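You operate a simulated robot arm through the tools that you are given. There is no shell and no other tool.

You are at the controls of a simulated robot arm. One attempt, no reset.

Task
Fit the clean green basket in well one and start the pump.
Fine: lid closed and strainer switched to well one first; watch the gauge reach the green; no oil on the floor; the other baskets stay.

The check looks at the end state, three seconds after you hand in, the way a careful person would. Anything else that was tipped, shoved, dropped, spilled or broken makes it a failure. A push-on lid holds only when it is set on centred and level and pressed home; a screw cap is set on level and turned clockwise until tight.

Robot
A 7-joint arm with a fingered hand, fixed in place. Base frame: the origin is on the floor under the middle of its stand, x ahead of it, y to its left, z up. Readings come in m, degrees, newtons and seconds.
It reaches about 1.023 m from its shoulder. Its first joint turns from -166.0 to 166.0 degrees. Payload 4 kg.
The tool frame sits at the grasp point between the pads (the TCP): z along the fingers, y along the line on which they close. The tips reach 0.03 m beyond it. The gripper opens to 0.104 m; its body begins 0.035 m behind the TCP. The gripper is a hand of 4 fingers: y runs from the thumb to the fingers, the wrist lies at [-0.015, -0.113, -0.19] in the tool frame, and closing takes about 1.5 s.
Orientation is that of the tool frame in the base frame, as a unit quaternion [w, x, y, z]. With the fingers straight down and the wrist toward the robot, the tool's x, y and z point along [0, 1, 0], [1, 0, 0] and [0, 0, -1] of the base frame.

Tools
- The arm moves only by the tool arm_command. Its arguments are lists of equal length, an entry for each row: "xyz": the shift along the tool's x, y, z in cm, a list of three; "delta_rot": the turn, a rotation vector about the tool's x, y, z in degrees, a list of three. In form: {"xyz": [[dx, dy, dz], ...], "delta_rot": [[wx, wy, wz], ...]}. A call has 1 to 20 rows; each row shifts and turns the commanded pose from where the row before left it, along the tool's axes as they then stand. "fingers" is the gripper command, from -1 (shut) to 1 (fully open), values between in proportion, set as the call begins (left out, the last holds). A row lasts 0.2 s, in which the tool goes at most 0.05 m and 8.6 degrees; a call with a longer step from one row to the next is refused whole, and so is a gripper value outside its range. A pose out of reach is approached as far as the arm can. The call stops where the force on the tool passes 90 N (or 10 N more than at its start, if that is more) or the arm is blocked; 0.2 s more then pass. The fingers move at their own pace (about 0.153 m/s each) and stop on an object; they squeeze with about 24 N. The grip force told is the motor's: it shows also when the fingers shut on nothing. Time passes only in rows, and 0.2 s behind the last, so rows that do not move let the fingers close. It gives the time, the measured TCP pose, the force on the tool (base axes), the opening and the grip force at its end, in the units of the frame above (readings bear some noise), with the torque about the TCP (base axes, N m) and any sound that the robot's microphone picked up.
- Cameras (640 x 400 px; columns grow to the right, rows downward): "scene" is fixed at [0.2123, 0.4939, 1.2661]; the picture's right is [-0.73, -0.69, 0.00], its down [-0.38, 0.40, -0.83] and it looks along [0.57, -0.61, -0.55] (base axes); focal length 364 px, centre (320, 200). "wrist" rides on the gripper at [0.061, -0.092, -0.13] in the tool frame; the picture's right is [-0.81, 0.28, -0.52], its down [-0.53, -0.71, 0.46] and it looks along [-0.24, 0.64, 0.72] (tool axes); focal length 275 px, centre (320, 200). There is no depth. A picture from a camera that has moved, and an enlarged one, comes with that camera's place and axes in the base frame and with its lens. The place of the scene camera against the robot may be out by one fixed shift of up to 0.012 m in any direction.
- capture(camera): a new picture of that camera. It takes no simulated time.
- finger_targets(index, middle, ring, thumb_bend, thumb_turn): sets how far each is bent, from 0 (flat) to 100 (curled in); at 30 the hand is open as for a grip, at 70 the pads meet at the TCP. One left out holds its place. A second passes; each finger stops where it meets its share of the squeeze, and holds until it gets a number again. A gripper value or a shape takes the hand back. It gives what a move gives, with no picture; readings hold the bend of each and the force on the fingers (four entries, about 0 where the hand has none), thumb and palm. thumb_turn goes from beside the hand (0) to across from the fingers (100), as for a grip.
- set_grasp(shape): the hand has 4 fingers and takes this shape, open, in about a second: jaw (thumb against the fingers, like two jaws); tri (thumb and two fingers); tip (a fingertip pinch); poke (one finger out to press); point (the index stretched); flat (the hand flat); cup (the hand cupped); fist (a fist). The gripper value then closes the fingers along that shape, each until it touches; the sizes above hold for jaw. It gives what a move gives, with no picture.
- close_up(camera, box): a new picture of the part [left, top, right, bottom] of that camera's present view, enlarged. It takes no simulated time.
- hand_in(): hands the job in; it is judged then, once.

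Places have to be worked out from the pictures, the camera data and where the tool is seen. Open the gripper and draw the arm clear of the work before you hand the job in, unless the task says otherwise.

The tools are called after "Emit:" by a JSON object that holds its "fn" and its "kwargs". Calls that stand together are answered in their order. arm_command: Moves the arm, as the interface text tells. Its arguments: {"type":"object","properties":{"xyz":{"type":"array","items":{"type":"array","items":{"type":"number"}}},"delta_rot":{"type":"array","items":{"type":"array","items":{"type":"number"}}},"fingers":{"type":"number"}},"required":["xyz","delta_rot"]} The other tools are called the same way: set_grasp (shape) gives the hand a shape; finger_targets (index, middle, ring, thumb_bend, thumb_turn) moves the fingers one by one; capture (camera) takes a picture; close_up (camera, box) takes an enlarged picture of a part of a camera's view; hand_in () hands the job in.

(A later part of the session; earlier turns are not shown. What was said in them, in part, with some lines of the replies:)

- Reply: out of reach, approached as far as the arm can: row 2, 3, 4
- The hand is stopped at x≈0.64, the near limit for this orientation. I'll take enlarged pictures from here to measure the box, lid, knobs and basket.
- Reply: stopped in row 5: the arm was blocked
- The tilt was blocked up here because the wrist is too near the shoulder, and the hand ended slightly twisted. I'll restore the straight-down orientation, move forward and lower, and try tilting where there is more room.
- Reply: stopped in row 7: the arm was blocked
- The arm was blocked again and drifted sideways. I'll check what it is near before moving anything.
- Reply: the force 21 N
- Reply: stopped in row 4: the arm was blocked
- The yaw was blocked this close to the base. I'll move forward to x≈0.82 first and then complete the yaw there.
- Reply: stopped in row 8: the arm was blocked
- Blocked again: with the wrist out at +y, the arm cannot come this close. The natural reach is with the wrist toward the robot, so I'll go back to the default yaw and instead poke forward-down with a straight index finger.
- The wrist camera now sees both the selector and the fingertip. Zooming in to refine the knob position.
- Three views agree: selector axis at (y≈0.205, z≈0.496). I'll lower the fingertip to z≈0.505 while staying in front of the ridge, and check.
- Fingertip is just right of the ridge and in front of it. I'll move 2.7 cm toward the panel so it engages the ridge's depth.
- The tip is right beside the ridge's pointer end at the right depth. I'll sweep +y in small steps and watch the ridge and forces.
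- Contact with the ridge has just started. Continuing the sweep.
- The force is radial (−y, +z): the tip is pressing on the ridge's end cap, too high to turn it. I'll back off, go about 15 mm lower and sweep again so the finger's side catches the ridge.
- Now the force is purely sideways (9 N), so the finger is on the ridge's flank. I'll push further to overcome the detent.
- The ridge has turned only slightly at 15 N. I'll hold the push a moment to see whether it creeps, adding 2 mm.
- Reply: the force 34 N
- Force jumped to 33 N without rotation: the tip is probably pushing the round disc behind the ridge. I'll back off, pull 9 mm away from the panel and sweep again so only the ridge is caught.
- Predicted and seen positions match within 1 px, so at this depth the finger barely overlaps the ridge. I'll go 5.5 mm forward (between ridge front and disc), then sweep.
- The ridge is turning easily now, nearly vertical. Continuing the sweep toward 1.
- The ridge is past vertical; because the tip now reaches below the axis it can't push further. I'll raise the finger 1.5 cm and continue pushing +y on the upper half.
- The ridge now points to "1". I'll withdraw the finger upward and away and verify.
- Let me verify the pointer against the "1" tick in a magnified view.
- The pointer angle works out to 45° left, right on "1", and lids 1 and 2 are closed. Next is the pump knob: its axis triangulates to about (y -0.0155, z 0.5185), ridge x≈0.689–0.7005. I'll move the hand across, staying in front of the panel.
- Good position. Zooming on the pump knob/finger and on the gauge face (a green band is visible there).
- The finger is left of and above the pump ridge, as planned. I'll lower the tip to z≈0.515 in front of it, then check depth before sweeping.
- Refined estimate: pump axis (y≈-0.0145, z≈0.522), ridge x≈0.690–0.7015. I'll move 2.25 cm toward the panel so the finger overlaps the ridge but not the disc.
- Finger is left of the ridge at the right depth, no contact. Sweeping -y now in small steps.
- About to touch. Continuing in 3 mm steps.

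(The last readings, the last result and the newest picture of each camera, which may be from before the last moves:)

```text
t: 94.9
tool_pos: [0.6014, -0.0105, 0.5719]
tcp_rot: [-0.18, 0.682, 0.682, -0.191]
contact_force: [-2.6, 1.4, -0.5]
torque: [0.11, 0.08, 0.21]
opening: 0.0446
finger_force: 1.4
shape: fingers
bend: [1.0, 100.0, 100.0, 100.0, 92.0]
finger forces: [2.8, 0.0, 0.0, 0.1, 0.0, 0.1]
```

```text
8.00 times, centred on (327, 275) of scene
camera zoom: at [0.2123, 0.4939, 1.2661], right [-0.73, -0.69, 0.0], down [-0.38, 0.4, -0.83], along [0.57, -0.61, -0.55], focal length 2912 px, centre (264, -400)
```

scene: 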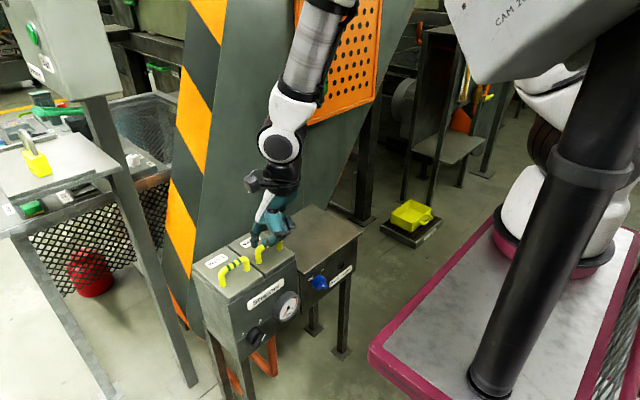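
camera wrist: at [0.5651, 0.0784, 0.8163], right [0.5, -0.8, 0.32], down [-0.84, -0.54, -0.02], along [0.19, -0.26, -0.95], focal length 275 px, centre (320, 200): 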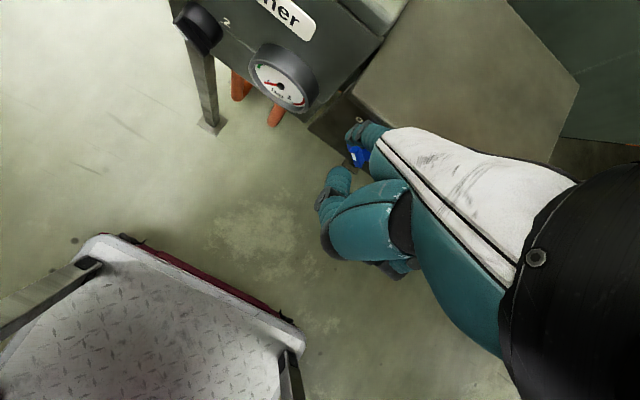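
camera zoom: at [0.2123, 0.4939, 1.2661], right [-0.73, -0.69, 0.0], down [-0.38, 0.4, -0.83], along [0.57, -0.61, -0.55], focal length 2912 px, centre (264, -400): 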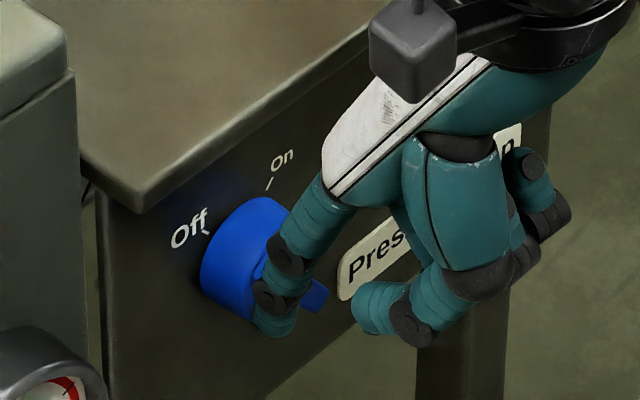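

The -x force shows the finger riding over the ridge's front face: too shallow. I'll back off, go 7 mm deeper and sweep again.

Emit:
{"fn": "arm_command", "kwargs": {"xyz": [[0.6, 0, 0], [0.6, 0, 0], [0.6, 0, 0], [0, 0.6, -0.35], [0, 0, 0]], "delta_rot": [[0, 0, 0], [0, 0, 0], [0, 0, 0], [0, 0, 0], [0, 0, 0]]}}

Emit:
{"fn": "arm_command", "kwargs": {"xyz": [[-0.4, 0, 0], [-0.4, 0, 0], [-0.4, 0, 0], [-0.3, 0, 0], [0, 0, 0]], "delta_rot": [[0, 0, 0], [0, 0, 0], [0, 0, 0], [0, 0, 0], [0, 0, 0]]}}

Emit:
{"fn": "close_up", "kwargs": {"camera": "wrist", "box": [300, 60, 410, 170]}}

Emit:
{"fn": "close_up", "kwargs": {"camera": "scene", "box": [295, 250, 359, 300]}}

```text
t: 96.1
tool_pos: [0.6105, 0.0074, 0.5723]
tcp_rot: [-0.181, 0.683, 0.681, -0.191]
contact_force: [0.0, 1.5, 0.5]
torque: [0.01, 0.03, 0.01]
opening: 0.046
finger_force: 0.0
shape: fingers
bend: [0.0, 100.0, 100.0, 100.0, 92.0]
finger forces: [0.0, 0.0, 0.0, 0.0, 0.1, 0.0]
```

```text
t: 97.3
tool_pos: [0.6114, -0.0069, 0.5715]
tcp_rot: [-0.179, 0.683, 0.682, -0.19]
contact_force: [-0.5, 2.8, 1.5]
torque: [0.07, -0.04, 0.21]
opening: 0.046
finger_force: 1.1
shape: fingers
bend: [0.0, 100.0, 100.0, 100.0, 92.0]
finger forces: [2.5, 0.0, 0.0, 0.0, 0.0, 0.0]
```

```text
3.64 times, centred on (355, 115) of wrist
camera zoom: at [0.5951, 0.0565, 0.7288], right [0.5, -0.8, 0.32], down [-0.84, -0.54, -0.02], along [0.19, -0.26, -0.95], focal length 1001 px, centre (193, 509)
```

zoom: 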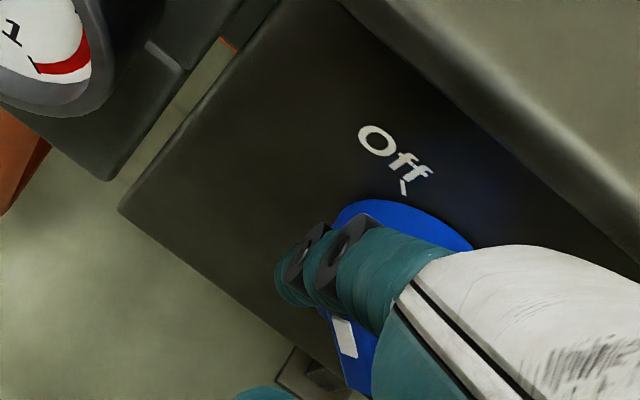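

```text
8.00 times, centred on (327, 275) of scene
camera zoom: at [0.2123, 0.4939, 1.2661], right [-0.73, -0.69, 0.0], down [-0.38, 0.4, -0.83], along [0.57, -0.61, -0.55], focal length 2912 px, centre (264, -400)
```

zoom: 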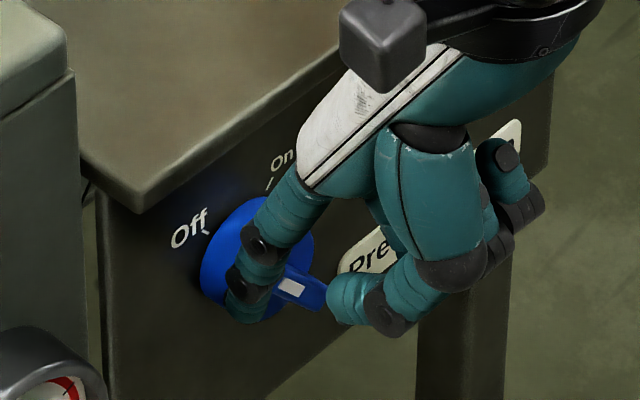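

Now the ridge is to the right of the finger with a sideways force. Continuing the push.

Emit:
{"fn": "arm_command", "kwargs": {"xyz": [[-0.3, 0, 0], [-0.3, 0, 0], [0, 0, 0]], "delta_rot": [[0, 0, 0], [0, 0, 0], [0, 0, 0]]}}

Emit:
{"fn": "close_up", "kwargs": {"camera": "wrist", "box": [300, 60, 410, 170]}}

Emit:
{"fn": "close_up", "kwargs": {"camera": "scene", "box": [295, 250, 359, 300]}}

```text
t: 98.1
tool_pos: [0.6086, -0.0135, 0.5721]
tcp_rot: [-0.18, 0.682, 0.682, -0.191]
contact_force: [-0.1, 6.1, 1.4]
torque: [0.35, -0.06, 0.64]
opening: 0.0461
finger_force: 4.5
shape: fingers
bend: [0.0, 100.0, 100.0, 100.0, 92.0]
finger forces: [6.9, 0.0, 0.0, 0.0, 0.0, 0.1]
```

```text
3.64 times, centred on (355, 115) of wrist
camera zoom: at [0.5948, 0.0505, 0.7293], right [0.5, -0.8, 0.32], down [-0.84, -0.54, -0.02], along [0.19, -0.26, -0.95], focal length 1001 px, centre (193, 509)
```

zoom: 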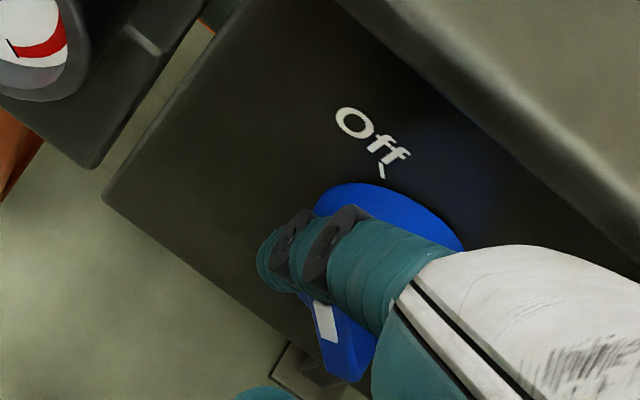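

```text
8.00 times, centred on (327, 275) of scene
camera zoom: at [0.2123, 0.4939, 1.2661], right [-0.73, -0.69, 0.0], down [-0.38, 0.4, -0.83], along [0.57, -0.61, -0.55], focal length 2912 px, centre (264, -400)
```

zoom: 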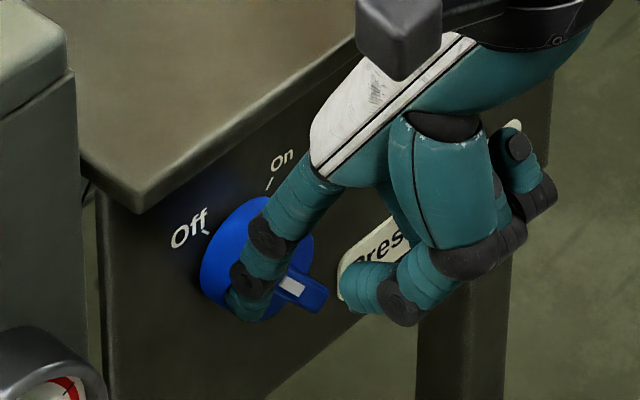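

The tip is catching the disc again (6 N, no rotation). I'll back off, come 2–3 mm out and 8 mm higher so the ridge corner is met before the disc, then sweep.

Emit:
{"fn": "arm_command", "kwargs": {"xyz": [[0.6, 0, 0], [0.6, 0, 0], [0, -0.6, -0.57], [0, 0, 0]], "delta_rot": [[0, 0, 0], [0, 0, 0], [0, 0, 0], [0, 0, 0]]}}

Emit:
{"fn": "arm_command", "kwargs": {"xyz": [[-0.4, 0, 0], [-0.3, 0, 0], [-0.3, 0, 0], [-0.3, 0, 0], [0, 0, 0]], "delta_rot": [[0, 0, 0], [0, 0, 0], [0, 0, 0], [0, 0, 0], [0, 0, 0]]}}

Emit:
{"fn": "close_up", "kwargs": {"camera": "wrist", "box": [300, 60, 410, 170]}}

Emit:
{"fn": "close_up", "kwargs": {"camera": "scene", "box": [295, 250, 359, 300]}}

```text
t: 99.1
tool_pos: [0.6072, -0.0012, 0.5804]
tcp_rot: [-0.181, 0.682, 0.682, -0.192]
contact_force: [-0.1, 0.3, -0.2]
torque: [0.0, -0.02, -0.01]
opening: 0.0463
finger_force: 0.1
shape: fingers
bend: [0.0, 100.0, 100.0, 100.0, 92.0]
finger forces: [0.1, 0.0, 0.0, 0.1, 0.0, 0.0]
```

```text
t: 100.3
tool_pos: [0.6082, -0.0138, 0.5787]
tcp_rot: [-0.18, 0.682, 0.682, -0.191]
contact_force: [-1.1, 6.3, 3.5]
torque: [0.29, -0.17, 0.52]
opening: 0.0454
finger_force: 3.0
shape: fingers
bend: [0.0, 100.0, 100.0, 100.0, 92.0]
finger forces: [6.2, 0.1, 0.0, 0.0, 0.0, 0.1]
```

```text
3.64 times, centred on (355, 115) of wrist
camera zoom: at [0.5929, 0.0496, 0.7366], right [0.5, -0.8, 0.32], down [-0.84, -0.54, -0.02], along [0.19, -0.26, -0.95], focal length 1001 px, centre (193, 509)
```

zoom: 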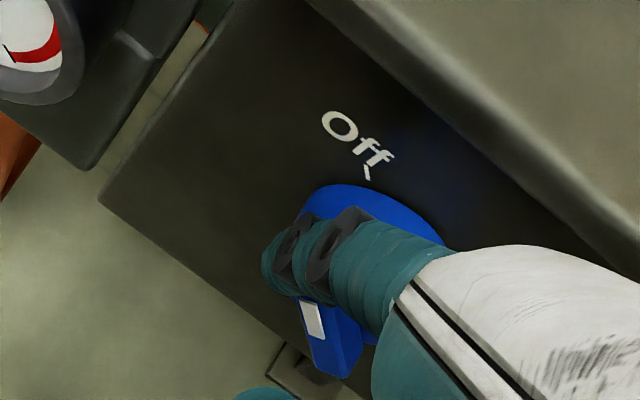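

```text
8.00 times, centred on (327, 275) of scene
camera zoom: at [0.2123, 0.4939, 1.2661], right [-0.73, -0.69, 0.0], down [-0.38, 0.4, -0.83], along [0.57, -0.61, -0.55], focal length 2912 px, centre (264, -400)
```

zoom: 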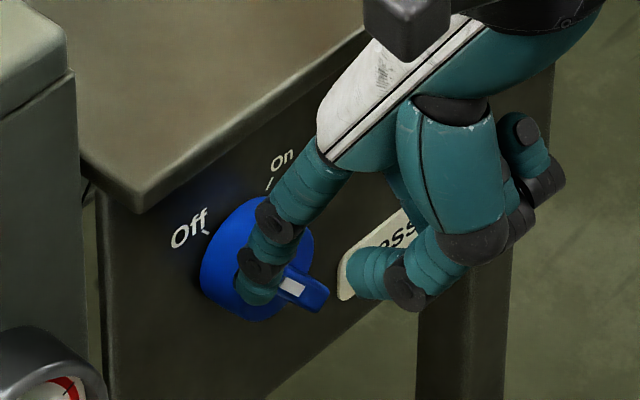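

I'll take a maximum zoom from both cameras to see whether the finger is against the ridge or the disc.

Emit:
{"fn": "close_up", "kwargs": {"camera": "scene", "box": [310, 270, 342, 292]}}

Emit:
{"fn": "close_up", "kwargs": {"camera": "wrist", "box": [320, 105, 380, 165]}}

```text
16.00 times, centred on (326, 281) of scene
camera zoom: at [0.2123, 0.4939, 1.2661], right [-0.73, -0.69, 0.0], down [-0.38, 0.4, -0.83], along [0.57, -0.61, -0.55], focal length 5825 px, centre (224, -1096)
```

zoom: 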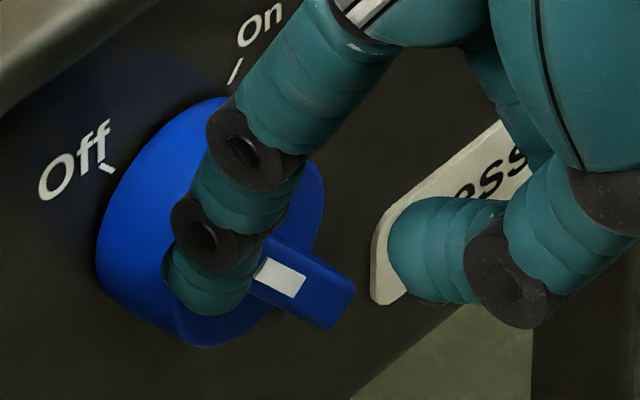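

```text
6.67 times, centred on (350, 135) of wrist
camera zoom: at [0.5929, 0.0496, 0.7366], right [0.5, -0.8, 0.32], down [-0.84, -0.54, -0.02], along [0.19, -0.26, -0.95], focal length 1835 px, centre (120, 633)
```

zoom: 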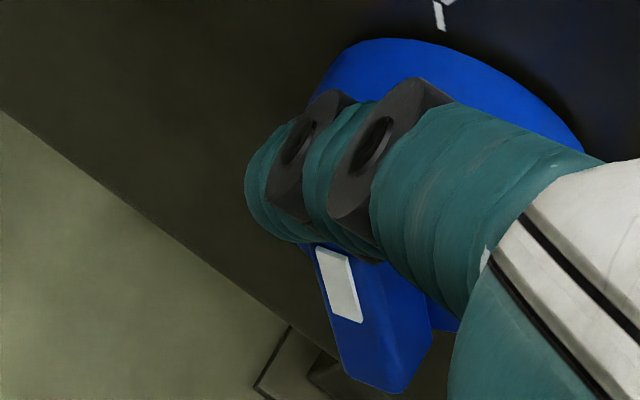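

It does look like the finger is against the ridge's upper-left end, so this knob is just stiffer. I'll press further and watch.

Emit:
{"fn": "arm_command", "kwargs": {"xyz": [[-0.3, 0, 0], [-0.3, 0, 0], [-0.2, 0, 0], [0, 0, 0]], "delta_rot": [[0, 0, 0], [0, 0, 0], [0, 0, 0], [0, 0, 0]]}}

Emit:
{"fn": "close_up", "kwargs": {"camera": "scene", "box": [310, 270, 342, 292]}}

Emit:
{"fn": "close_up", "kwargs": {"camera": "wrist", "box": [320, 105, 380, 165]}}

```text
t: 101.3
tool_pos: [0.6078, -0.0222, 0.5791]
tcp_rot: [-0.179, 0.683, 0.682, -0.191]
contact_force: [-2.1, 7.6, 6.6]
torque: [0.52, -0.42, 0.77]
opening: 0.0459
finger_force: 5.9
shape: fingers
bend: [0.0, 100.0, 100.0, 100.0, 92.0]
finger forces: [10.6, 0.0, 0.1, 0.0, 0.1, 0.0]
```

```text
16.00 times, centred on (326, 281) of scene
camera zoom: at [0.2123, 0.4939, 1.2661], right [-0.73, -0.69, 0.0], down [-0.38, 0.4, -0.83], along [0.57, -0.61, -0.55], focal length 5825 px, centre (224, -1096)
```

zoom: 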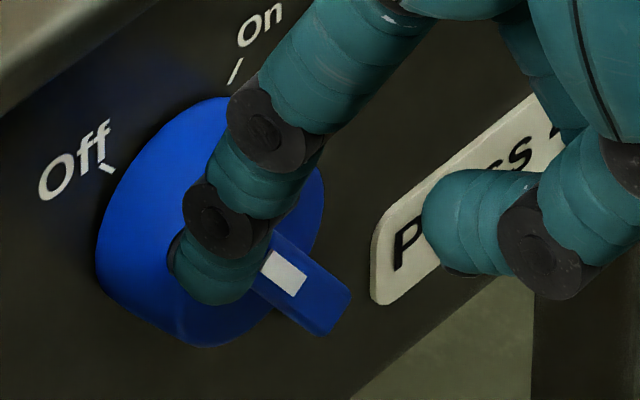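

```text
6.67 times, centred on (350, 135) of wrist
camera zoom: at [0.5928, 0.0417, 0.7369], right [0.5, -0.8, 0.32], down [-0.84, -0.54, -0.02], along [0.19, -0.26, -0.95], focal length 1835 px, centre (120, 633)
```

zoom: 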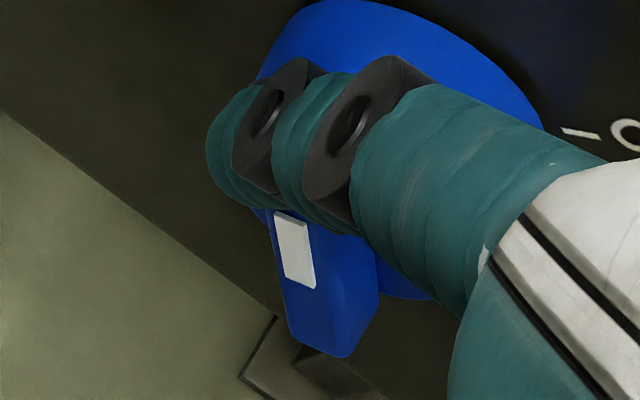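

The ridge moved a few degrees but the finger is slipping onto its end cap. Rolling the hand 30° (finger pointing down-right) will let the finger's flank push up-right along the ridge's tangent. I'll back off, come out in front and roll.

Emit:
{"fn": "arm_command", "kwargs": {"xyz": [[0.9, 0, 0], [0.8, 0, 0], [0.8, 0, 0], [0, -1.25, 0.73], [0, -1.25, 0.73], [0, 0, 0], [0, 0, 0], [0, 0, 0], [0, 0, 0], [0, 0, 0]], "delta_rot": [[0, 0, 0], [0, 0, 0], [0, 0, 0], [0, 0, 0], [0, 0, 0], [0, -6.47, 3.8], [0, -6.47, 3.8], [0, -6.47, 3.8], [0, -6.47, 3.8], [0, 0, 0]]}}

Emit:
{"fn": "capture", "kwargs": {"camera": "wrist"}}

Emit:
{"fn": "close_up", "kwargs": {"camera": "scene", "box": [280, 230, 376, 305]}}

```text
t: 103.5
tool_pos: [0.5776, 0.0021, 0.5798]
tcp_rot: [0.005, 0.706, 0.609, -0.361]
contact_force: [-0.3, -0.5, 0.4]
torque: [-0.01, -0.01, 0.0]
opening: 0.0463
finger_force: 0.0
shape: fingers
bend: [0.0, 100.0, 100.0, 100.0, 92.0]
finger forces: [0.0, 0.0, 0.0, 0.0, 0.1, 0.0]
```

```text
taken
camera wrist: at [0.5632, 0.1372, 0.6836], right [0.5, -0.54, 0.68], down [-0.84, -0.47, 0.25], along [0.19, -0.7, -0.69], focal length 275 px, centre (320, 200)
```

wrist: 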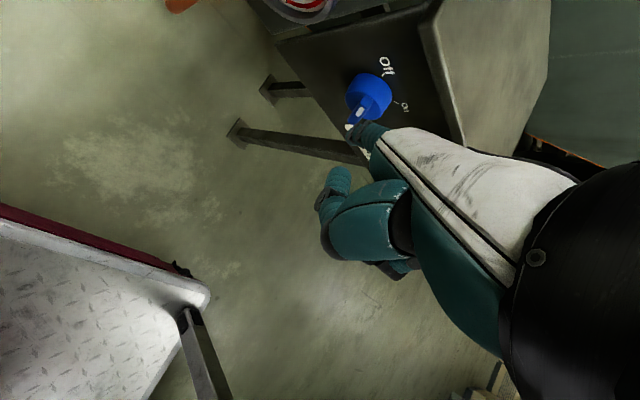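

```text
5.33 times, centred on (328, 268) of scene
camera zoom: at [0.2123, 0.4939, 1.2661], right [-0.73, -0.69, 0.0], down [-0.38, 0.4, -0.83], along [0.57, -0.61, -0.55], focal length 1942 px, centre (277, -160)
```

zoom: 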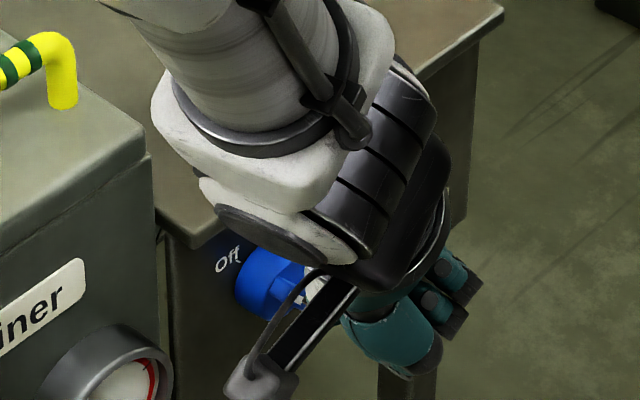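

The roll is reached and the wrist camera now has a clear side view of the knob. Zooming in.

Emit:
{"fn": "close_up", "kwargs": {"camera": "wrist", "box": [320, 40, 430, 160]}}

```text
3.33 times, centred on (375, 100) of wrist
camera zoom: at [0.5632, 0.1372, 0.6836], right [0.5, -0.54, 0.68], down [-0.84, -0.47, 0.25], along [0.19, -0.7, -0.69], focal length 918 px, centre (137, 533)
```

zoom: 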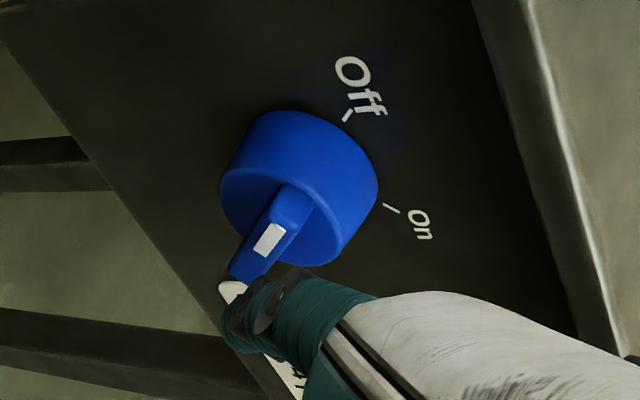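

Axis from this view: (y≈-0.016, z≈0.5215); the knob has sprung back to Off, so it has a detent. I'll place the finger at the lower-left of the ridge, first in front of it, and then move in.

Emit:
{"fn": "arm_command", "kwargs": {"xyz": [[1.8, -0.13, -0.24], [1.77, -0.13, -0.23], [0, 0, 0]], "delta_rot": [[0, 0, 0], [0, 0, 0], [0, 0, 0]]}}

Emit:
{"fn": "close_up", "kwargs": {"camera": "wrist", "box": [320, 40, 430, 160]}}

```text
t: 104.3
tool_pos: [0.5784, 0.0366, 0.5644]
tcp_rot: [0.003, 0.706, 0.609, -0.361]
contact_force: [0.6, 0.5, -0.2]
torque: [0.01, 0.04, -0.01]
opening: 0.0462
finger_force: 0.1
shape: fingers
bend: [0.0, 100.0, 100.0, 100.0, 92.0]
finger forces: [0.0, 0.1, 0.0, 0.0, 0.0, 0.0]
```

```text
3.33 times, centred on (375, 100) of wrist
camera zoom: at [0.5635, 0.171, 0.6689], right [0.5, -0.54, 0.68], down [-0.84, -0.48, 0.25], along [0.19, -0.7, -0.69], focal length 918 px, centre (137, 533)
```

zoom: 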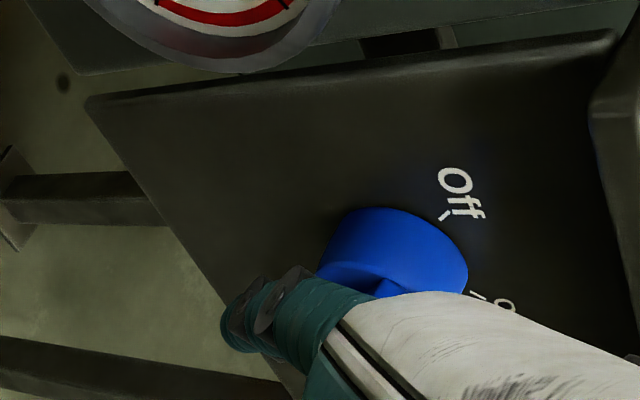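

Now moving 2.7 cm in toward the panel beside the ridge.

Emit:
{"fn": "arm_command", "kwargs": {"xyz": [[0, 1.17, -0.68], [0, 1.16, -0.68], [0, 0, 0]], "delta_rot": [[0, 0, 0], [0, 0, 0], [0, 0, 0]]}}

Emit:
{"fn": "close_up", "kwargs": {"camera": "wrist", "box": [310, 50, 420, 170]}}

Emit:
{"fn": "close_up", "kwargs": {"camera": "scene", "box": [295, 250, 359, 300]}}

```text
t: 105.1
tool_pos: [0.6071, 0.0354, 0.565]
tcp_rot: [0.004, 0.706, 0.61, -0.361]
contact_force: [-0.3, 1.1, -0.1]
torque: [0.0, 0.01, -0.01]
opening: 0.0462
finger_force: 0.1
shape: fingers
bend: [0.0, 100.0, 100.0, 100.0, 92.0]
finger forces: [0.1, 0.1, 0.1, 0.0, 0.0, 0.1]
```

```text
3.33 times, centred on (365, 110) of wrist
camera zoom: at [0.5919, 0.1703, 0.6686], right [0.5, -0.54, 0.68], down [-0.84, -0.48, 0.25], along [0.19, -0.7, -0.69], focal length 918 px, centre (170, 500)
```

zoom: 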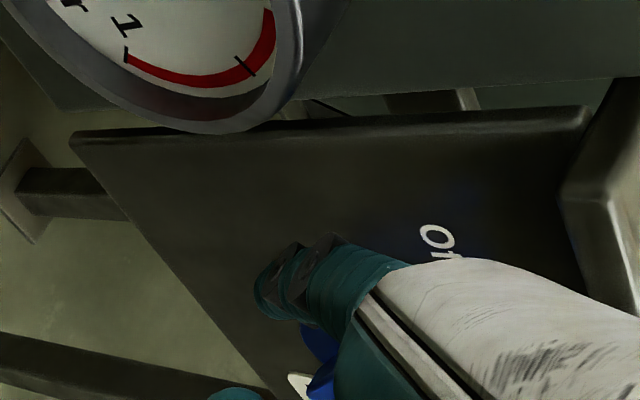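

```text
8.00 times, centred on (327, 275) of scene
camera zoom: at [0.2123, 0.4939, 1.2661], right [-0.73, -0.69, 0.0], down [-0.38, 0.4, -0.83], along [0.57, -0.61, -0.55], focal length 2912 px, centre (264, -400)
```

zoom: 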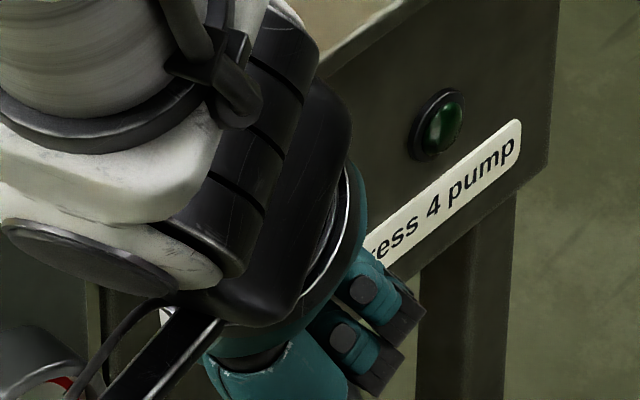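

In place with no contact. Sweeping along tool -x now moves the finger up-right, along the ridge's tangent.

Emit:
{"fn": "arm_command", "kwargs": {"xyz": [[-0.4, 0, 0], [-0.4, 0, 0], [-0.4, 0, 0], [-0.4, 0, 0], [0, 0, 0]], "delta_rot": [[0, 0, 0], [0, 0, 0], [0, 0, 0], [0, 0, 0], [0, 0, 0]]}}

Emit:
{"fn": "close_up", "kwargs": {"camera": "wrist", "box": [310, 50, 420, 170]}}

```text
t: 106.3
tool_pos: [0.6046, 0.0218, 0.5748]
tcp_rot: [0.004, 0.706, 0.609, -0.361]
contact_force: [-0.4, -0.4, 1.1]
torque: [0.02, -0.02, -0.02]
opening: 0.0464
finger_force: 0.1
shape: fingers
bend: [0.0, 100.0, 100.0, 100.0, 92.0]
finger forces: [0.1, 0.1, 0.0, 0.0, 0.0, 0.0]
```

```text
3.33 times, centred on (365, 110) of wrist
camera zoom: at [0.5908, 0.1564, 0.6777], right [0.5, -0.54, 0.68], down [-0.84, -0.48, 0.25], along [0.19, -0.7, -0.69], focal length 918 px, centre (170, 500)
```

zoom: 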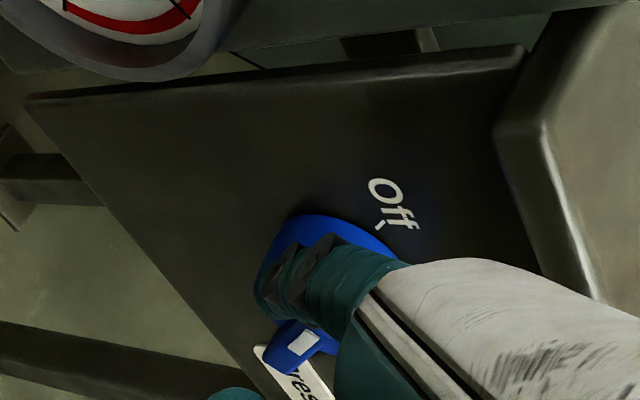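

The ridge is turning now with barely 1 N. Continuing the sweep.

Emit:
{"fn": "arm_command", "kwargs": {"xyz": [[-0.4, 0, 0], [-0.4, 0, 0], [-0.3, 0, 0], [0, 0, 0]], "delta_rot": [[0, 0, 0], [0, 0, 0], [0, 0, 0], [0, 0, 0]]}}

Emit:
{"fn": "close_up", "kwargs": {"camera": "wrist", "box": [310, 50, 420, 170]}}

Emit:
{"fn": "capture", "kwargs": {"camera": "scene"}}

```text
t: 107.3
tool_pos: [0.6055, 0.0126, 0.5798]
tcp_rot: [0.004, 0.707, 0.609, -0.361]
contact_force: [0.7, 1.3, -0.5]
torque: [0.03, -0.01, 0.05]
opening: 0.046
finger_force: 0.8
shape: fingers
bend: [0.0, 100.0, 100.0, 100.0, 92.0]
finger forces: [0.5, 0.0, 0.0, 0.0, 0.0, 0.1]
```

```text
3.33 times, centred on (365, 110) of wrist
camera zoom: at [0.5907, 0.1466, 0.6837], right [0.5, -0.54, 0.68], down [-0.84, -0.48, 0.25], along [0.19, -0.7, -0.69], focal length 918 px, centre (170, 500)
```

zoom: 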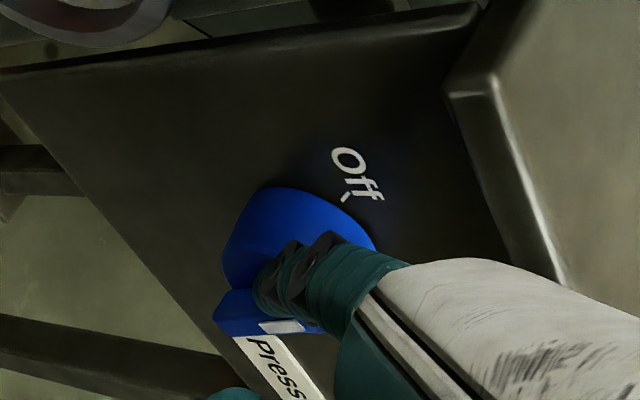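

```text
taken
```

scene: 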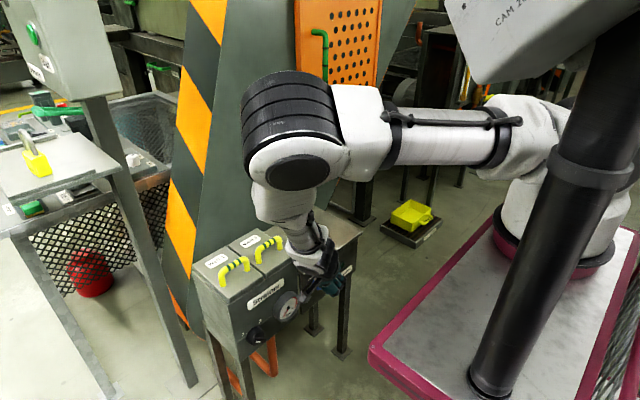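

The ridge is about vertical now. Continuing toward On.

Emit:
{"fn": "arm_command", "kwargs": {"xyz": [[-0.4, 0, 0], [-0.4, 0, 0], [-0.4, 0, 0], [0, 0, 0]], "delta_rot": [[0, 0, 0], [0, 0, 0], [0, 0, 0], [0, 0, 0]]}}

Emit:
{"fn": "close_up", "kwargs": {"camera": "wrist", "box": [310, 50, 420, 170]}}

Emit:
{"fn": "close_up", "kwargs": {"camera": "scene", "box": [240, 270, 360, 350]}}

```text
t: 108.3
tool_pos: [0.6052, 0.0023, 0.5854]
tcp_rot: [0.003, 0.706, 0.609, -0.36]
contact_force: [-1.0, -0.7, -0.8]
torque: [0.04, 0.01, 0.07]
opening: 0.0464
finger_force: 0.0
shape: fingers
bend: [0.0, 100.0, 100.0, 100.0, 92.0]
finger forces: [0.4, 0.0, 0.1, 0.0, 0.0, 0.0]
```

```text
3.33 times, centred on (365, 110) of wrist
camera zoom: at [0.5906, 0.1365, 0.6892], right [0.5, -0.54, 0.68], down [-0.84, -0.48, 0.25], along [0.19, -0.7, -0.69], focal length 918 px, centre (170, 500)
```

zoom: 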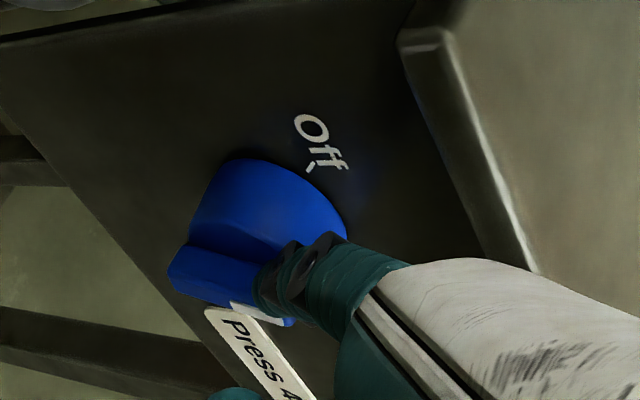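

```text
5.00 times, centred on (300, 310) of scene
camera zoom: at [0.2123, 0.4939, 1.2661], right [-0.73, -0.69, 0.0], down [-0.38, 0.4, -0.83], along [0.57, -0.61, -0.55], focal length 1820 px, centre (420, -350)
```

zoom: 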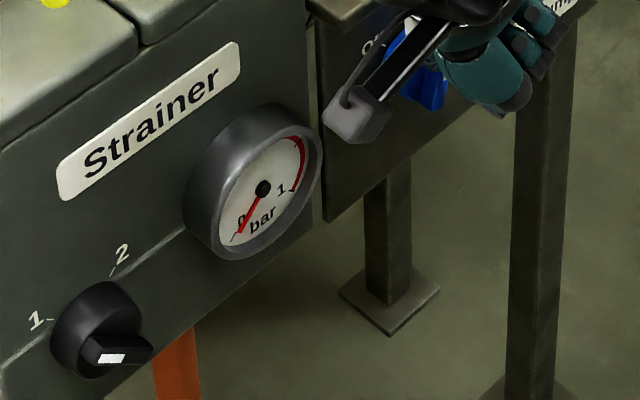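

The pointer is about 26° right of vertical. I'll push horizontally a bit more to bring it to On.

Emit:
{"fn": "arm_command", "kwargs": {"xyz": [[-0.26, 0.08, 0.13], [-0.26, 0.08, 0.13], [-0.26, 0.08, 0.13], [0, 0, 0]], "delta_rot": [[0, 0, 0], [0, 0, 0], [0, 0, 0], [0, 0, 0]]}}

Emit:
{"fn": "close_up", "kwargs": {"camera": "wrist", "box": [310, 50, 420, 170]}}

Emit:
{"fn": "close_up", "kwargs": {"camera": "scene", "box": [240, 270, 360, 350]}}

```text
t: 109.3
tool_pos: [0.6047, -0.0069, 0.5858]
tcp_rot: [0.003, 0.706, 0.609, -0.361]
contact_force: [-0.1, 0.9, 0.4]
torque: [0.02, -0.05, 0.04]
opening: 0.0464
finger_force: 0.4
shape: fingers
bend: [0.0, 100.0, 100.0, 100.0, 92.0]
finger forces: [0.6, 0.1, 0.1, 0.0, 0.0, 0.1]
```

```text
3.33 times, centred on (365, 110) of wrist
camera zoom: at [0.5898, 0.1275, 0.6893], right [0.5, -0.54, 0.68], down [-0.84, -0.48, 0.25], along [0.19, -0.7, -0.69], focal length 918 px, centre (170, 500)
```

zoom: 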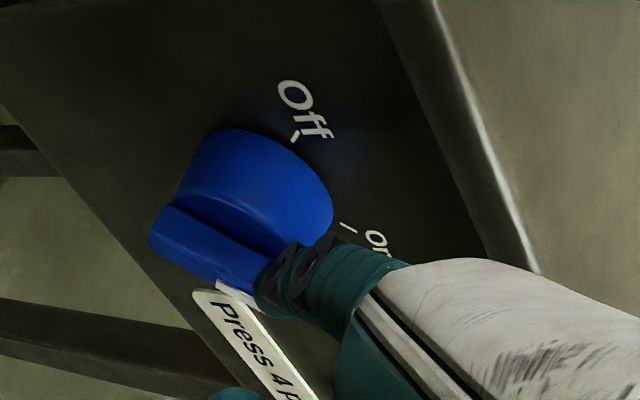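

```text
5.00 times, centred on (300, 310) of scene
camera zoom: at [0.2123, 0.4939, 1.2661], right [-0.73, -0.69, 0.0], down [-0.38, 0.4, -0.83], along [0.57, -0.61, -0.55], focal length 1820 px, centre (420, -350)
```

zoom: 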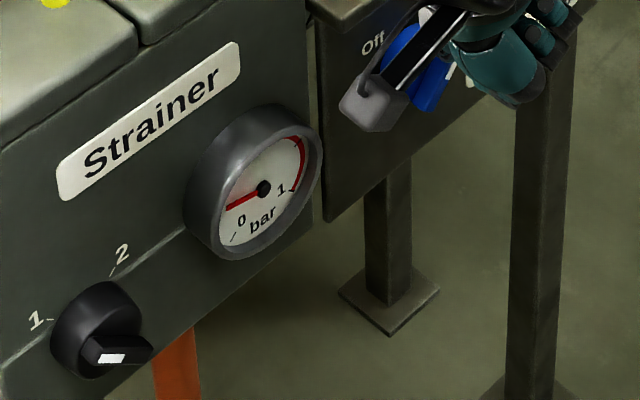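

The ridge is at On (≈45° right) and the gauge needle is rising. I'll ease the finger off and withdraw straight out from the panel while watching the gauge.

Emit:
{"fn": "arm_command", "kwargs": {"xyz": [[0.4, 0, 0], [0, -1.73, 1.0], [0, -1.73, 1.0], [0, 0, 0]], "delta_rot": [[0, 0, 0], [0, 0, 0], [0, 0, 0], [0, 0, 0]]}}

Emit:
{"fn": "close_up", "kwargs": {"camera": "wrist", "box": [300, 40, 430, 170]}}

Emit:
{"fn": "close_up", "kwargs": {"camera": "scene", "box": [240, 270, 360, 350]}}

```text
t: 110.3
tool_pos: [0.5644, -0.0026, 0.584]
tcp_rot: [0.003, 0.707, 0.609, -0.36]
contact_force: [0.8, 0.4, 0.1]
torque: [0.03, 0.06, 0.04]
opening: 0.0463
finger_force: 0.0
shape: fingers
bend: [0.0, 100.0, 100.0, 100.0, 92.0]
finger forces: [0.0, 0.1, 0.0, 0.0, 0.0, 0.0]
```

```text
3.08 times, centred on (365, 105) of wrist
camera zoom: at [0.5501, 0.1313, 0.6884], right [0.5, -0.54, 0.68], down [-0.84, -0.48, 0.25], along [0.19, -0.7, -0.69], focal length 847 px, centre (182, 492)
```

zoom: 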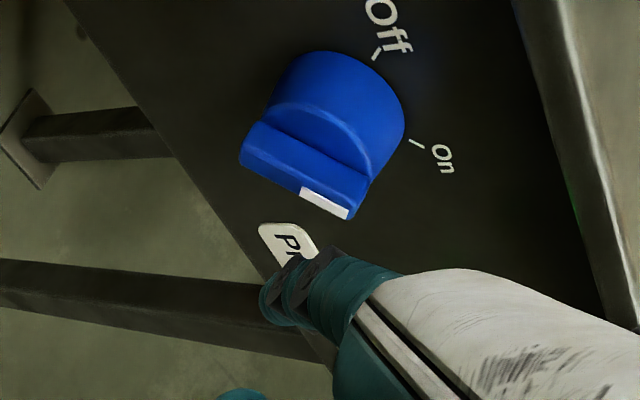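

```text
5.00 times, centred on (300, 310) of scene
camera zoom: at [0.2123, 0.4939, 1.2661], right [-0.73, -0.69, 0.0], down [-0.38, 0.4, -0.83], along [0.57, -0.61, -0.55], focal length 1820 px, centre (420, -350)
```

zoom: 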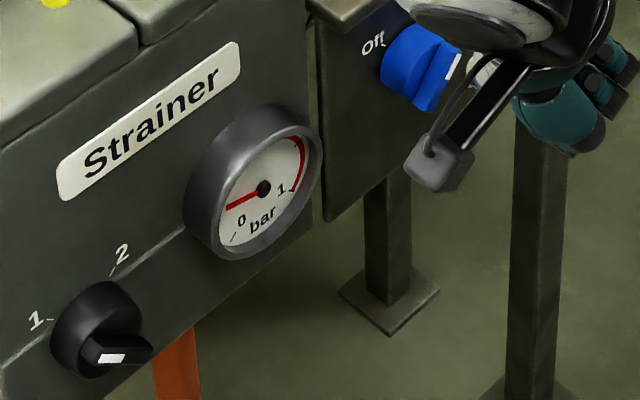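

Pump is On. Zooming on the gauge and pump lamp to see whether the needle is in the green.

Emit:
{"fn": "close_up", "kwargs": {"camera": "scene", "box": [272, 285, 308, 325]}}

Emit:
{"fn": "arm_command", "kwargs": {"xyz": [[0, -0.86, 0.5], [0, 0, 0], [0, 0, 0], [0, 0, 0], [0, 0, 0]], "delta_rot": [[0, 0, 0], [0, 0, 0], [0, 0, 0], [0, 0, 0], [0, 0, 0]]}}

Emit:
{"fn": "close_up", "kwargs": {"camera": "scene", "box": [272, 285, 308, 325]}}

Emit:
{"fn": "capture", "kwargs": {"camera": "wrist"}}

```text
10.00 times, centred on (290, 305) of scene
camera zoom: at [0.2123, 0.4939, 1.2661], right [-0.73, -0.69, 0.0], down [-0.38, 0.4, -0.83], along [0.57, -0.61, -0.55], focal length 3640 px, centre (620, -850)
```

zoom: 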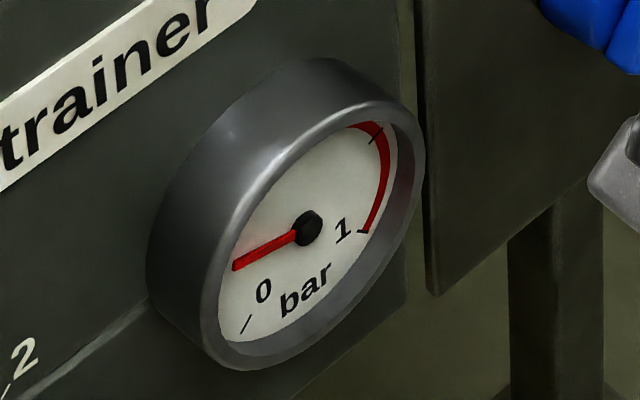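

```text
t: 111.5
tool_pos: [0.555, -0.0041, 0.5833]
tcp_rot: [0.004, 0.706, 0.61, -0.361]
contact_force: [-0.4, -0.5, 0.2]
torque: [0.01, 0.01, -0.01]
opening: 0.0463
finger_force: 0.0
shape: fingers
bend: [0.0, 100.0, 100.0, 100.0, 92.0]
finger forces: [0.1, 0.0, 0.0, 0.0, 0.1, 0.0]
```

```text
10.00 times, centred on (290, 305) of scene
camera zoom: at [0.2123, 0.4939, 1.2661], right [-0.73, -0.69, 0.0], down [-0.38, 0.4, -0.83], along [0.57, -0.61, -0.55], focal length 3640 px, centre (620, -850)
```

zoom: 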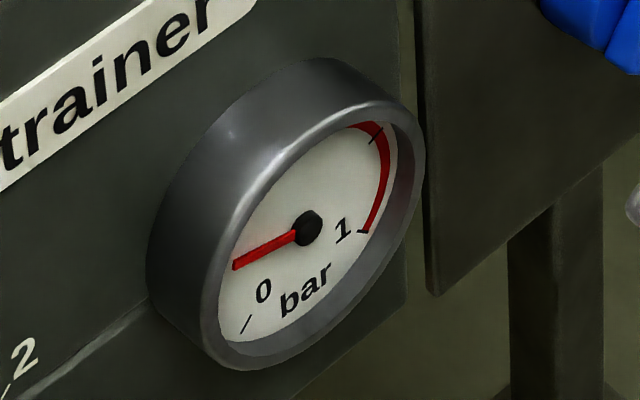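

```text
taken
camera wrist: at [0.5404, 0.1308, 0.6885], right [0.5, -0.54, 0.68], down [-0.84, -0.48, 0.25], along [0.19, -0.7, -0.69], focal length 275 px, centre (320, 200)
```

wrist: 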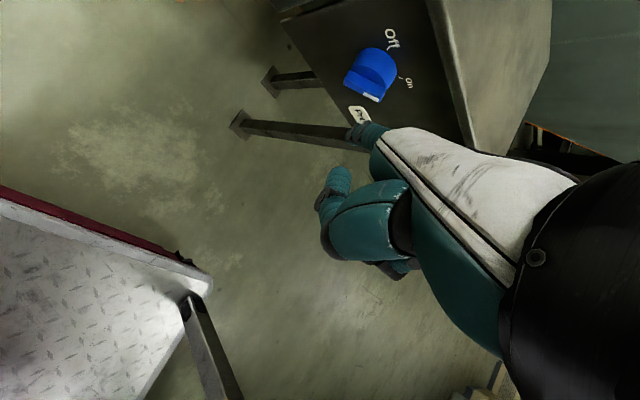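

By geometry the needle is ~15° above horizontal-left, and the green band seen earlier spans about 0–30° there. I'll un-roll the hand and back away to where the wrist camera can see the dial face to confirm.

Emit:
{"fn": "arm_command", "kwargs": {"xyz": [[0, 0, 0], [0, 0, 0], [0, 0, 0], [0, 0, 0], [-0.05, -1.77, -3.02], [-0.05, -1.77, -3.02], [0, 0, 0]], "delta_rot": [[0, 6.47, -3.8], [0, 6.47, -3.8], [0, 6.47, -3.8], [0, 6.47, -3.8], [0, 0, 0], [0, 0, 0], [0, 0, 0]]}}

Emit:
{"fn": "capture", "kwargs": {"camera": "wrist"}}

Emit:
{"fn": "close_up", "kwargs": {"camera": "scene", "box": [190, 200, 390, 350]}}

```text
t: 113.1
tool_pos: [0.5554, -0.0048, 0.6555]
tcp_rot: [-0.181, 0.683, 0.681, -0.19]
contact_force: [-1.4, -0.6, -0.8]
torque: [-0.01, 0.0, 0.01]
opening: 0.0462
finger_force: 0.2
shape: fingers
bend: [0.0, 100.0, 100.0, 100.0, 92.0]
finger forces: [0.0, 0.1, 0.0, 0.0, 0.0, 0.0]
```

```text
taken
camera wrist: at [0.5404, 0.0596, 0.8117], right [0.5, -0.8, 0.32], down [-0.84, -0.54, -0.02], along [0.19, -0.26, -0.95], focal length 275 px, centre (320, 200)
```

wrist: 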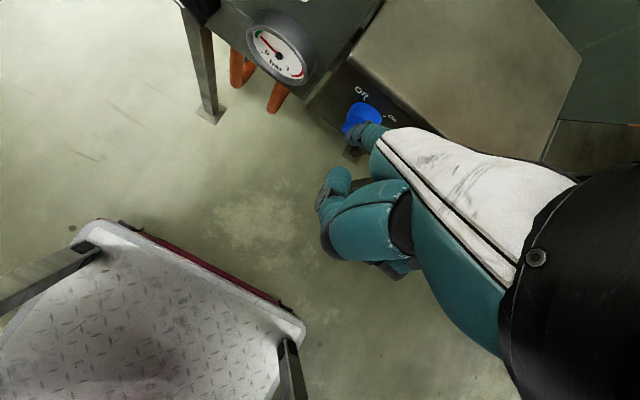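

```text
2.67 times, centred on (290, 275) of scene
camera zoom: at [0.2123, 0.4939, 1.2661], right [-0.73, -0.69, 0.0], down [-0.38, 0.4, -0.83], along [0.57, -0.61, -0.55], focal length 971 px, centre (400, 0)
```

zoom: 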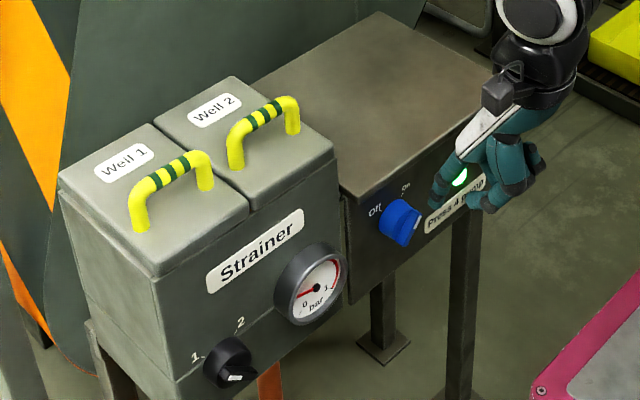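

The pump lamp is lit green. Zooming into the dial with the wrist camera to confirm the needle is in the green band, and checking the floor around.

Emit:
{"fn": "close_up", "kwargs": {"camera": "wrist", "box": [235, 5, 325, 95]}}

Emit:
{"fn": "close_up", "kwargs": {"camera": "scene", "box": [180, 290, 370, 400]}}

```text
4.44 times, centred on (280, 50) of wrist
camera zoom: at [0.5404, 0.0596, 0.8117], right [0.5, -0.8, 0.32], down [-0.84, -0.54, -0.02], along [0.19, -0.26, -0.95], focal length 1224 px, centre (498, 867)
```

zoom: 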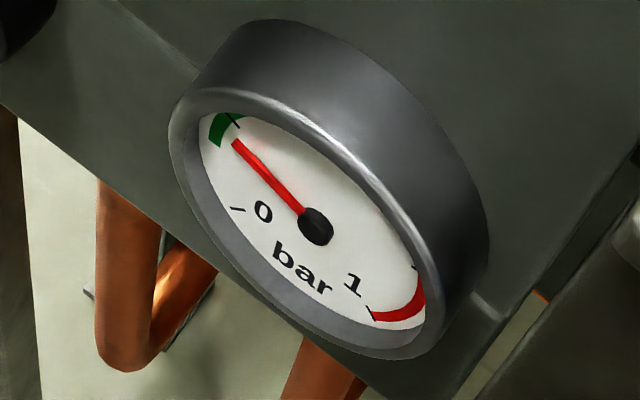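

```text
3.37 times, centred on (275, 345) of scene
camera zoom: at [0.2123, 0.4939, 1.2661], right [-0.73, -0.69, 0.0], down [-0.38, 0.4, -0.83], along [0.57, -0.61, -0.55], focal length 1226 px, centre (472, -288)
```

zoom: 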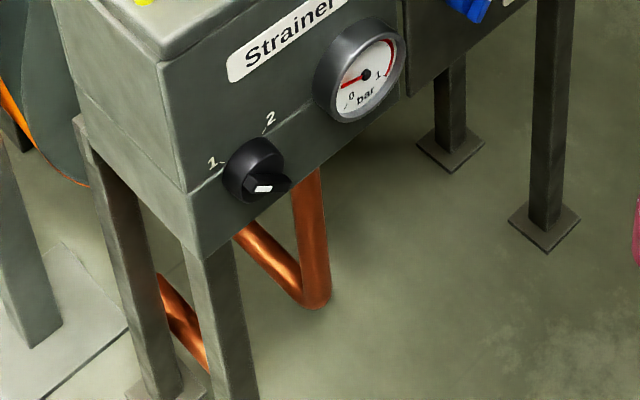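

The needle sits in the green band, the lamp is on, no oil is visible, and the selector reads 1. Now I'll withdraw the arm up and clear of the work.

Emit:
{"fn": "arm_command", "kwargs": {"xyz": [[0, -0.39, -3.64], [0, -0.39, -3.64], [0, -0.39, -3.64], [0, -0.39, -3.64], [0, -0.39, -3.64], [0, -0.39, -3.64], [0, 0, 0]], "delta_rot": [[0, 0, 0], [0, 0, 0], [0, 0, 0], [0, 0, 0], [0, 0, 0], [0, 0, 0], [0, 0, 0]]}}

Emit:
{"fn": "set_grasp", "kwargs": {"shape": "jaw"}}

Emit:
{"fn": "arm_command", "kwargs": {"xyz": [[0, 0, 0], [0, 0, 0], [0, 0, 0], [0, 0, 0]], "delta_rot": [[0, 0, 0], [0, 0, 0], [0, 0, 0], [0, 0, 0]], "fingers": 1}}

Emit:
{"fn": "capture", "kwargs": {"camera": "scene"}}

Emit:
{"fn": "capture", "kwargs": {"camera": "wrist"}}

```text
t: 114.7
tool_pos: [0.6449, 0.0012, 0.855]
tcp_rot: [-0.181, 0.683, 0.681, -0.192]
contact_force: [0.5, 0.4, -0.5]
torque: [0.02, 0.02, -0.02]
opening: 0.0459
finger_force: 0.1
shape: fingers
bend: [0.0, 100.0, 100.0, 100.0, 92.0]
finger forces: [0.0, 0.0, 0.0, 0.0, 0.1, 0.0]
```

```text
t: 115.6
tool_pos: [0.645, 0.0006, 0.8536]
tcp_rot: [-0.181, 0.684, 0.681, -0.191]
contact_force: [0.3, 0.3, 0.2]
torque: [0.01, -0.03, 0.03]
opening: 0.1038
finger_force: 0.1
shape: jaw
bend: [30.0, 30.0, 30.0, 30.0, 97.0]
finger forces: [0.0, 0.1, 0.1, 0.0, 0.0, 0.0]
```

```text
t: 116.6
tool_pos: [0.6444, -0.0001, 0.8532]
tcp_rot: [-0.18, 0.683, 0.681, -0.191]
contact_force: [-0.3, -1.5, 0.4]
torque: [0.0, -0.03, 0.01]
opening: 0.1036
finger_force: 0.1
shape: jaw
bend: [30.0, 30.0, 30.0, 30.0, 97.0]
finger forces: [0.1, 0.0, 0.1, 0.0, 0.1, 0.1]
```

```text
taken
```

scene: 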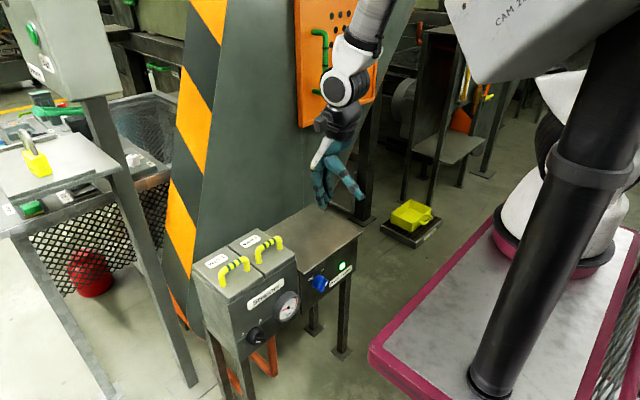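

```text
taken
camera wrist: at [0.63, 0.0636, 1.0107], right [0.5, -0.8, 0.32], down [-0.84, -0.54, -0.02], along [0.19, -0.26, -0.95], focal length 275 px, centre (320, 200)
```

wrist: 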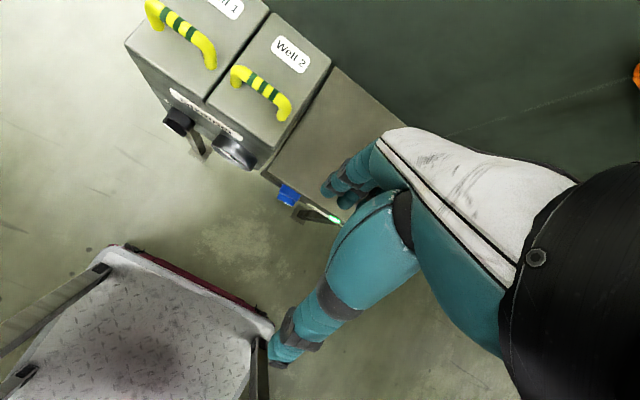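

Hand is open and clear. One last set of close-ups of lids, gauge, selector, pump and the yellow basket before handing in.

Emit:
{"fn": "close_up", "kwargs": {"camera": "scene", "box": [190, 225, 310, 350]}}

Emit:
{"fn": "close_up", "kwargs": {"camera": "scene", "box": [295, 200, 455, 300]}}

Emit:
{"fn": "close_up", "kwargs": {"camera": "wrist", "box": [110, 0, 340, 180]}}

Emit:
{"fn": "close_up", "kwargs": {"camera": "scene", "box": [272, 285, 308, 325]}}

```text
3.20 times, centred on (250, 288) of scene
camera zoom: at [0.2123, 0.4939, 1.2661], right [-0.73, -0.69, 0.0], down [-0.38, 0.4, -0.83], along [0.57, -0.61, -0.55], focal length 1165 px, centre (544, -80)
```

zoom: 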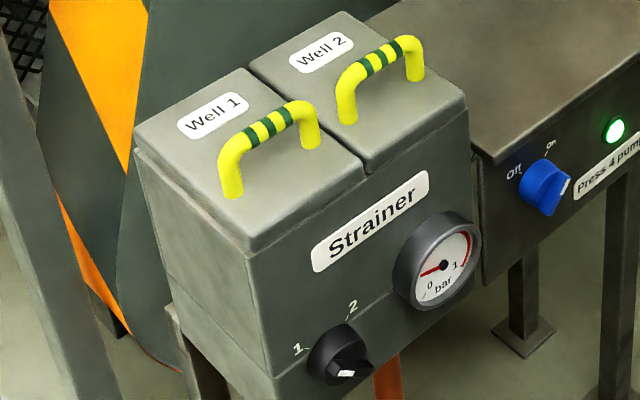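

```text
4.00 times, centred on (375, 250) of scene
camera zoom: at [0.2123, 0.4939, 1.2661], right [-0.73, -0.69, 0.0], down [-0.38, 0.4, -0.83], along [0.57, -0.61, -0.55], focal length 1456 px, centre (100, 0)
```

zoom: 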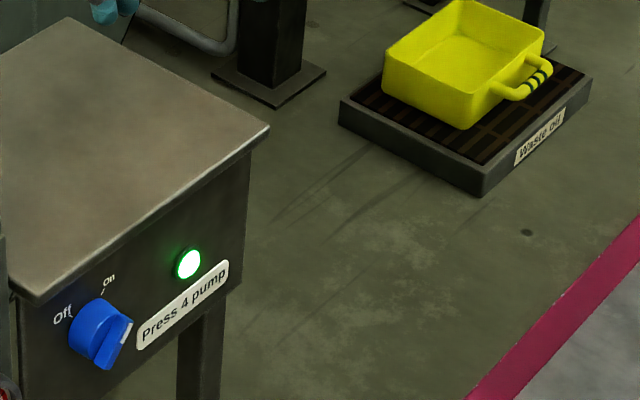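

```text
2.22 times, centred on (225, 90) of wrist
camera zoom: at [0.63, 0.0636, 1.0107], right [0.5, -0.8, 0.32], down [-0.84, -0.54, -0.02], along [0.19, -0.26, -0.95], focal length 612 px, centre (531, 444)
```

zoom: 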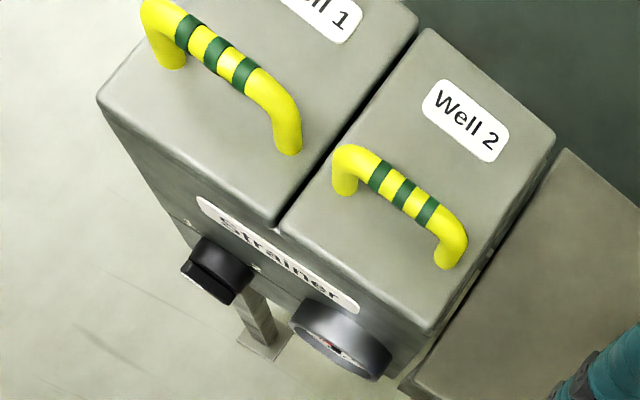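

```text
10.00 times, centred on (290, 305) of scene
camera zoom: at [0.2123, 0.4939, 1.2661], right [-0.73, -0.69, 0.0], down [-0.38, 0.4, -0.83], along [0.57, -0.61, -0.55], focal length 3640 px, centre (620, -850)
```

zoom: 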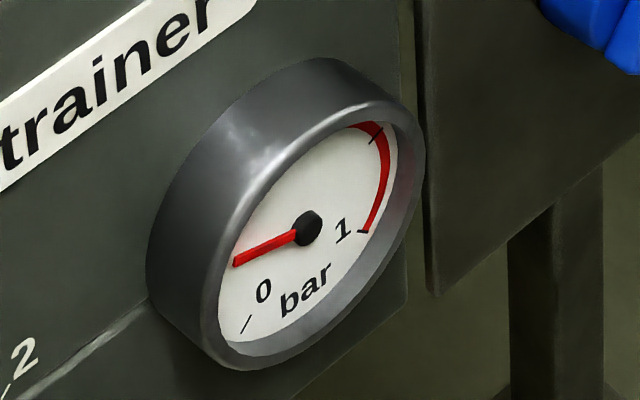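

All checks pass: basket in well one, both lids closed, selector on 1, pump on with its lamp lit, needle in the green, no oil visible, yellow basket untouched, arm clear and hand open. Handing in.

Emit:
{"fn": "hand_in", "kwargs": {}}

```text
The job is handed in.
```

The green basket is in well one and the pump is running, with the gauge in the green. I've handed the job in, but no result came back.

- **Basket:** it stands flat on the well floor.
- **Lid:** the lid of well one is closed and level with the lid of well two. I pressed it down with about 10 N to make sure.
- **Selector:** the strainer was switched to well one before the pump was started.
- **Pump:** the knob is at On and its lamp is lit green.
- **Gauge:** the needle rose into the green band and stayed there over the last several seconds I watched.
- **Surroundings:** I saw no oil on the floor, and the yellow basket is where it was.

Getting the pump knob to turn took several tries. The finger pressed on the round disc behind the ridge and slipped off the ridge before it caught. The same happened with the selector, where the push reached 33 N against the disc. Both knobs now sit at their marks and look undamaged.

The arm is raised clear of the work with the hand open.
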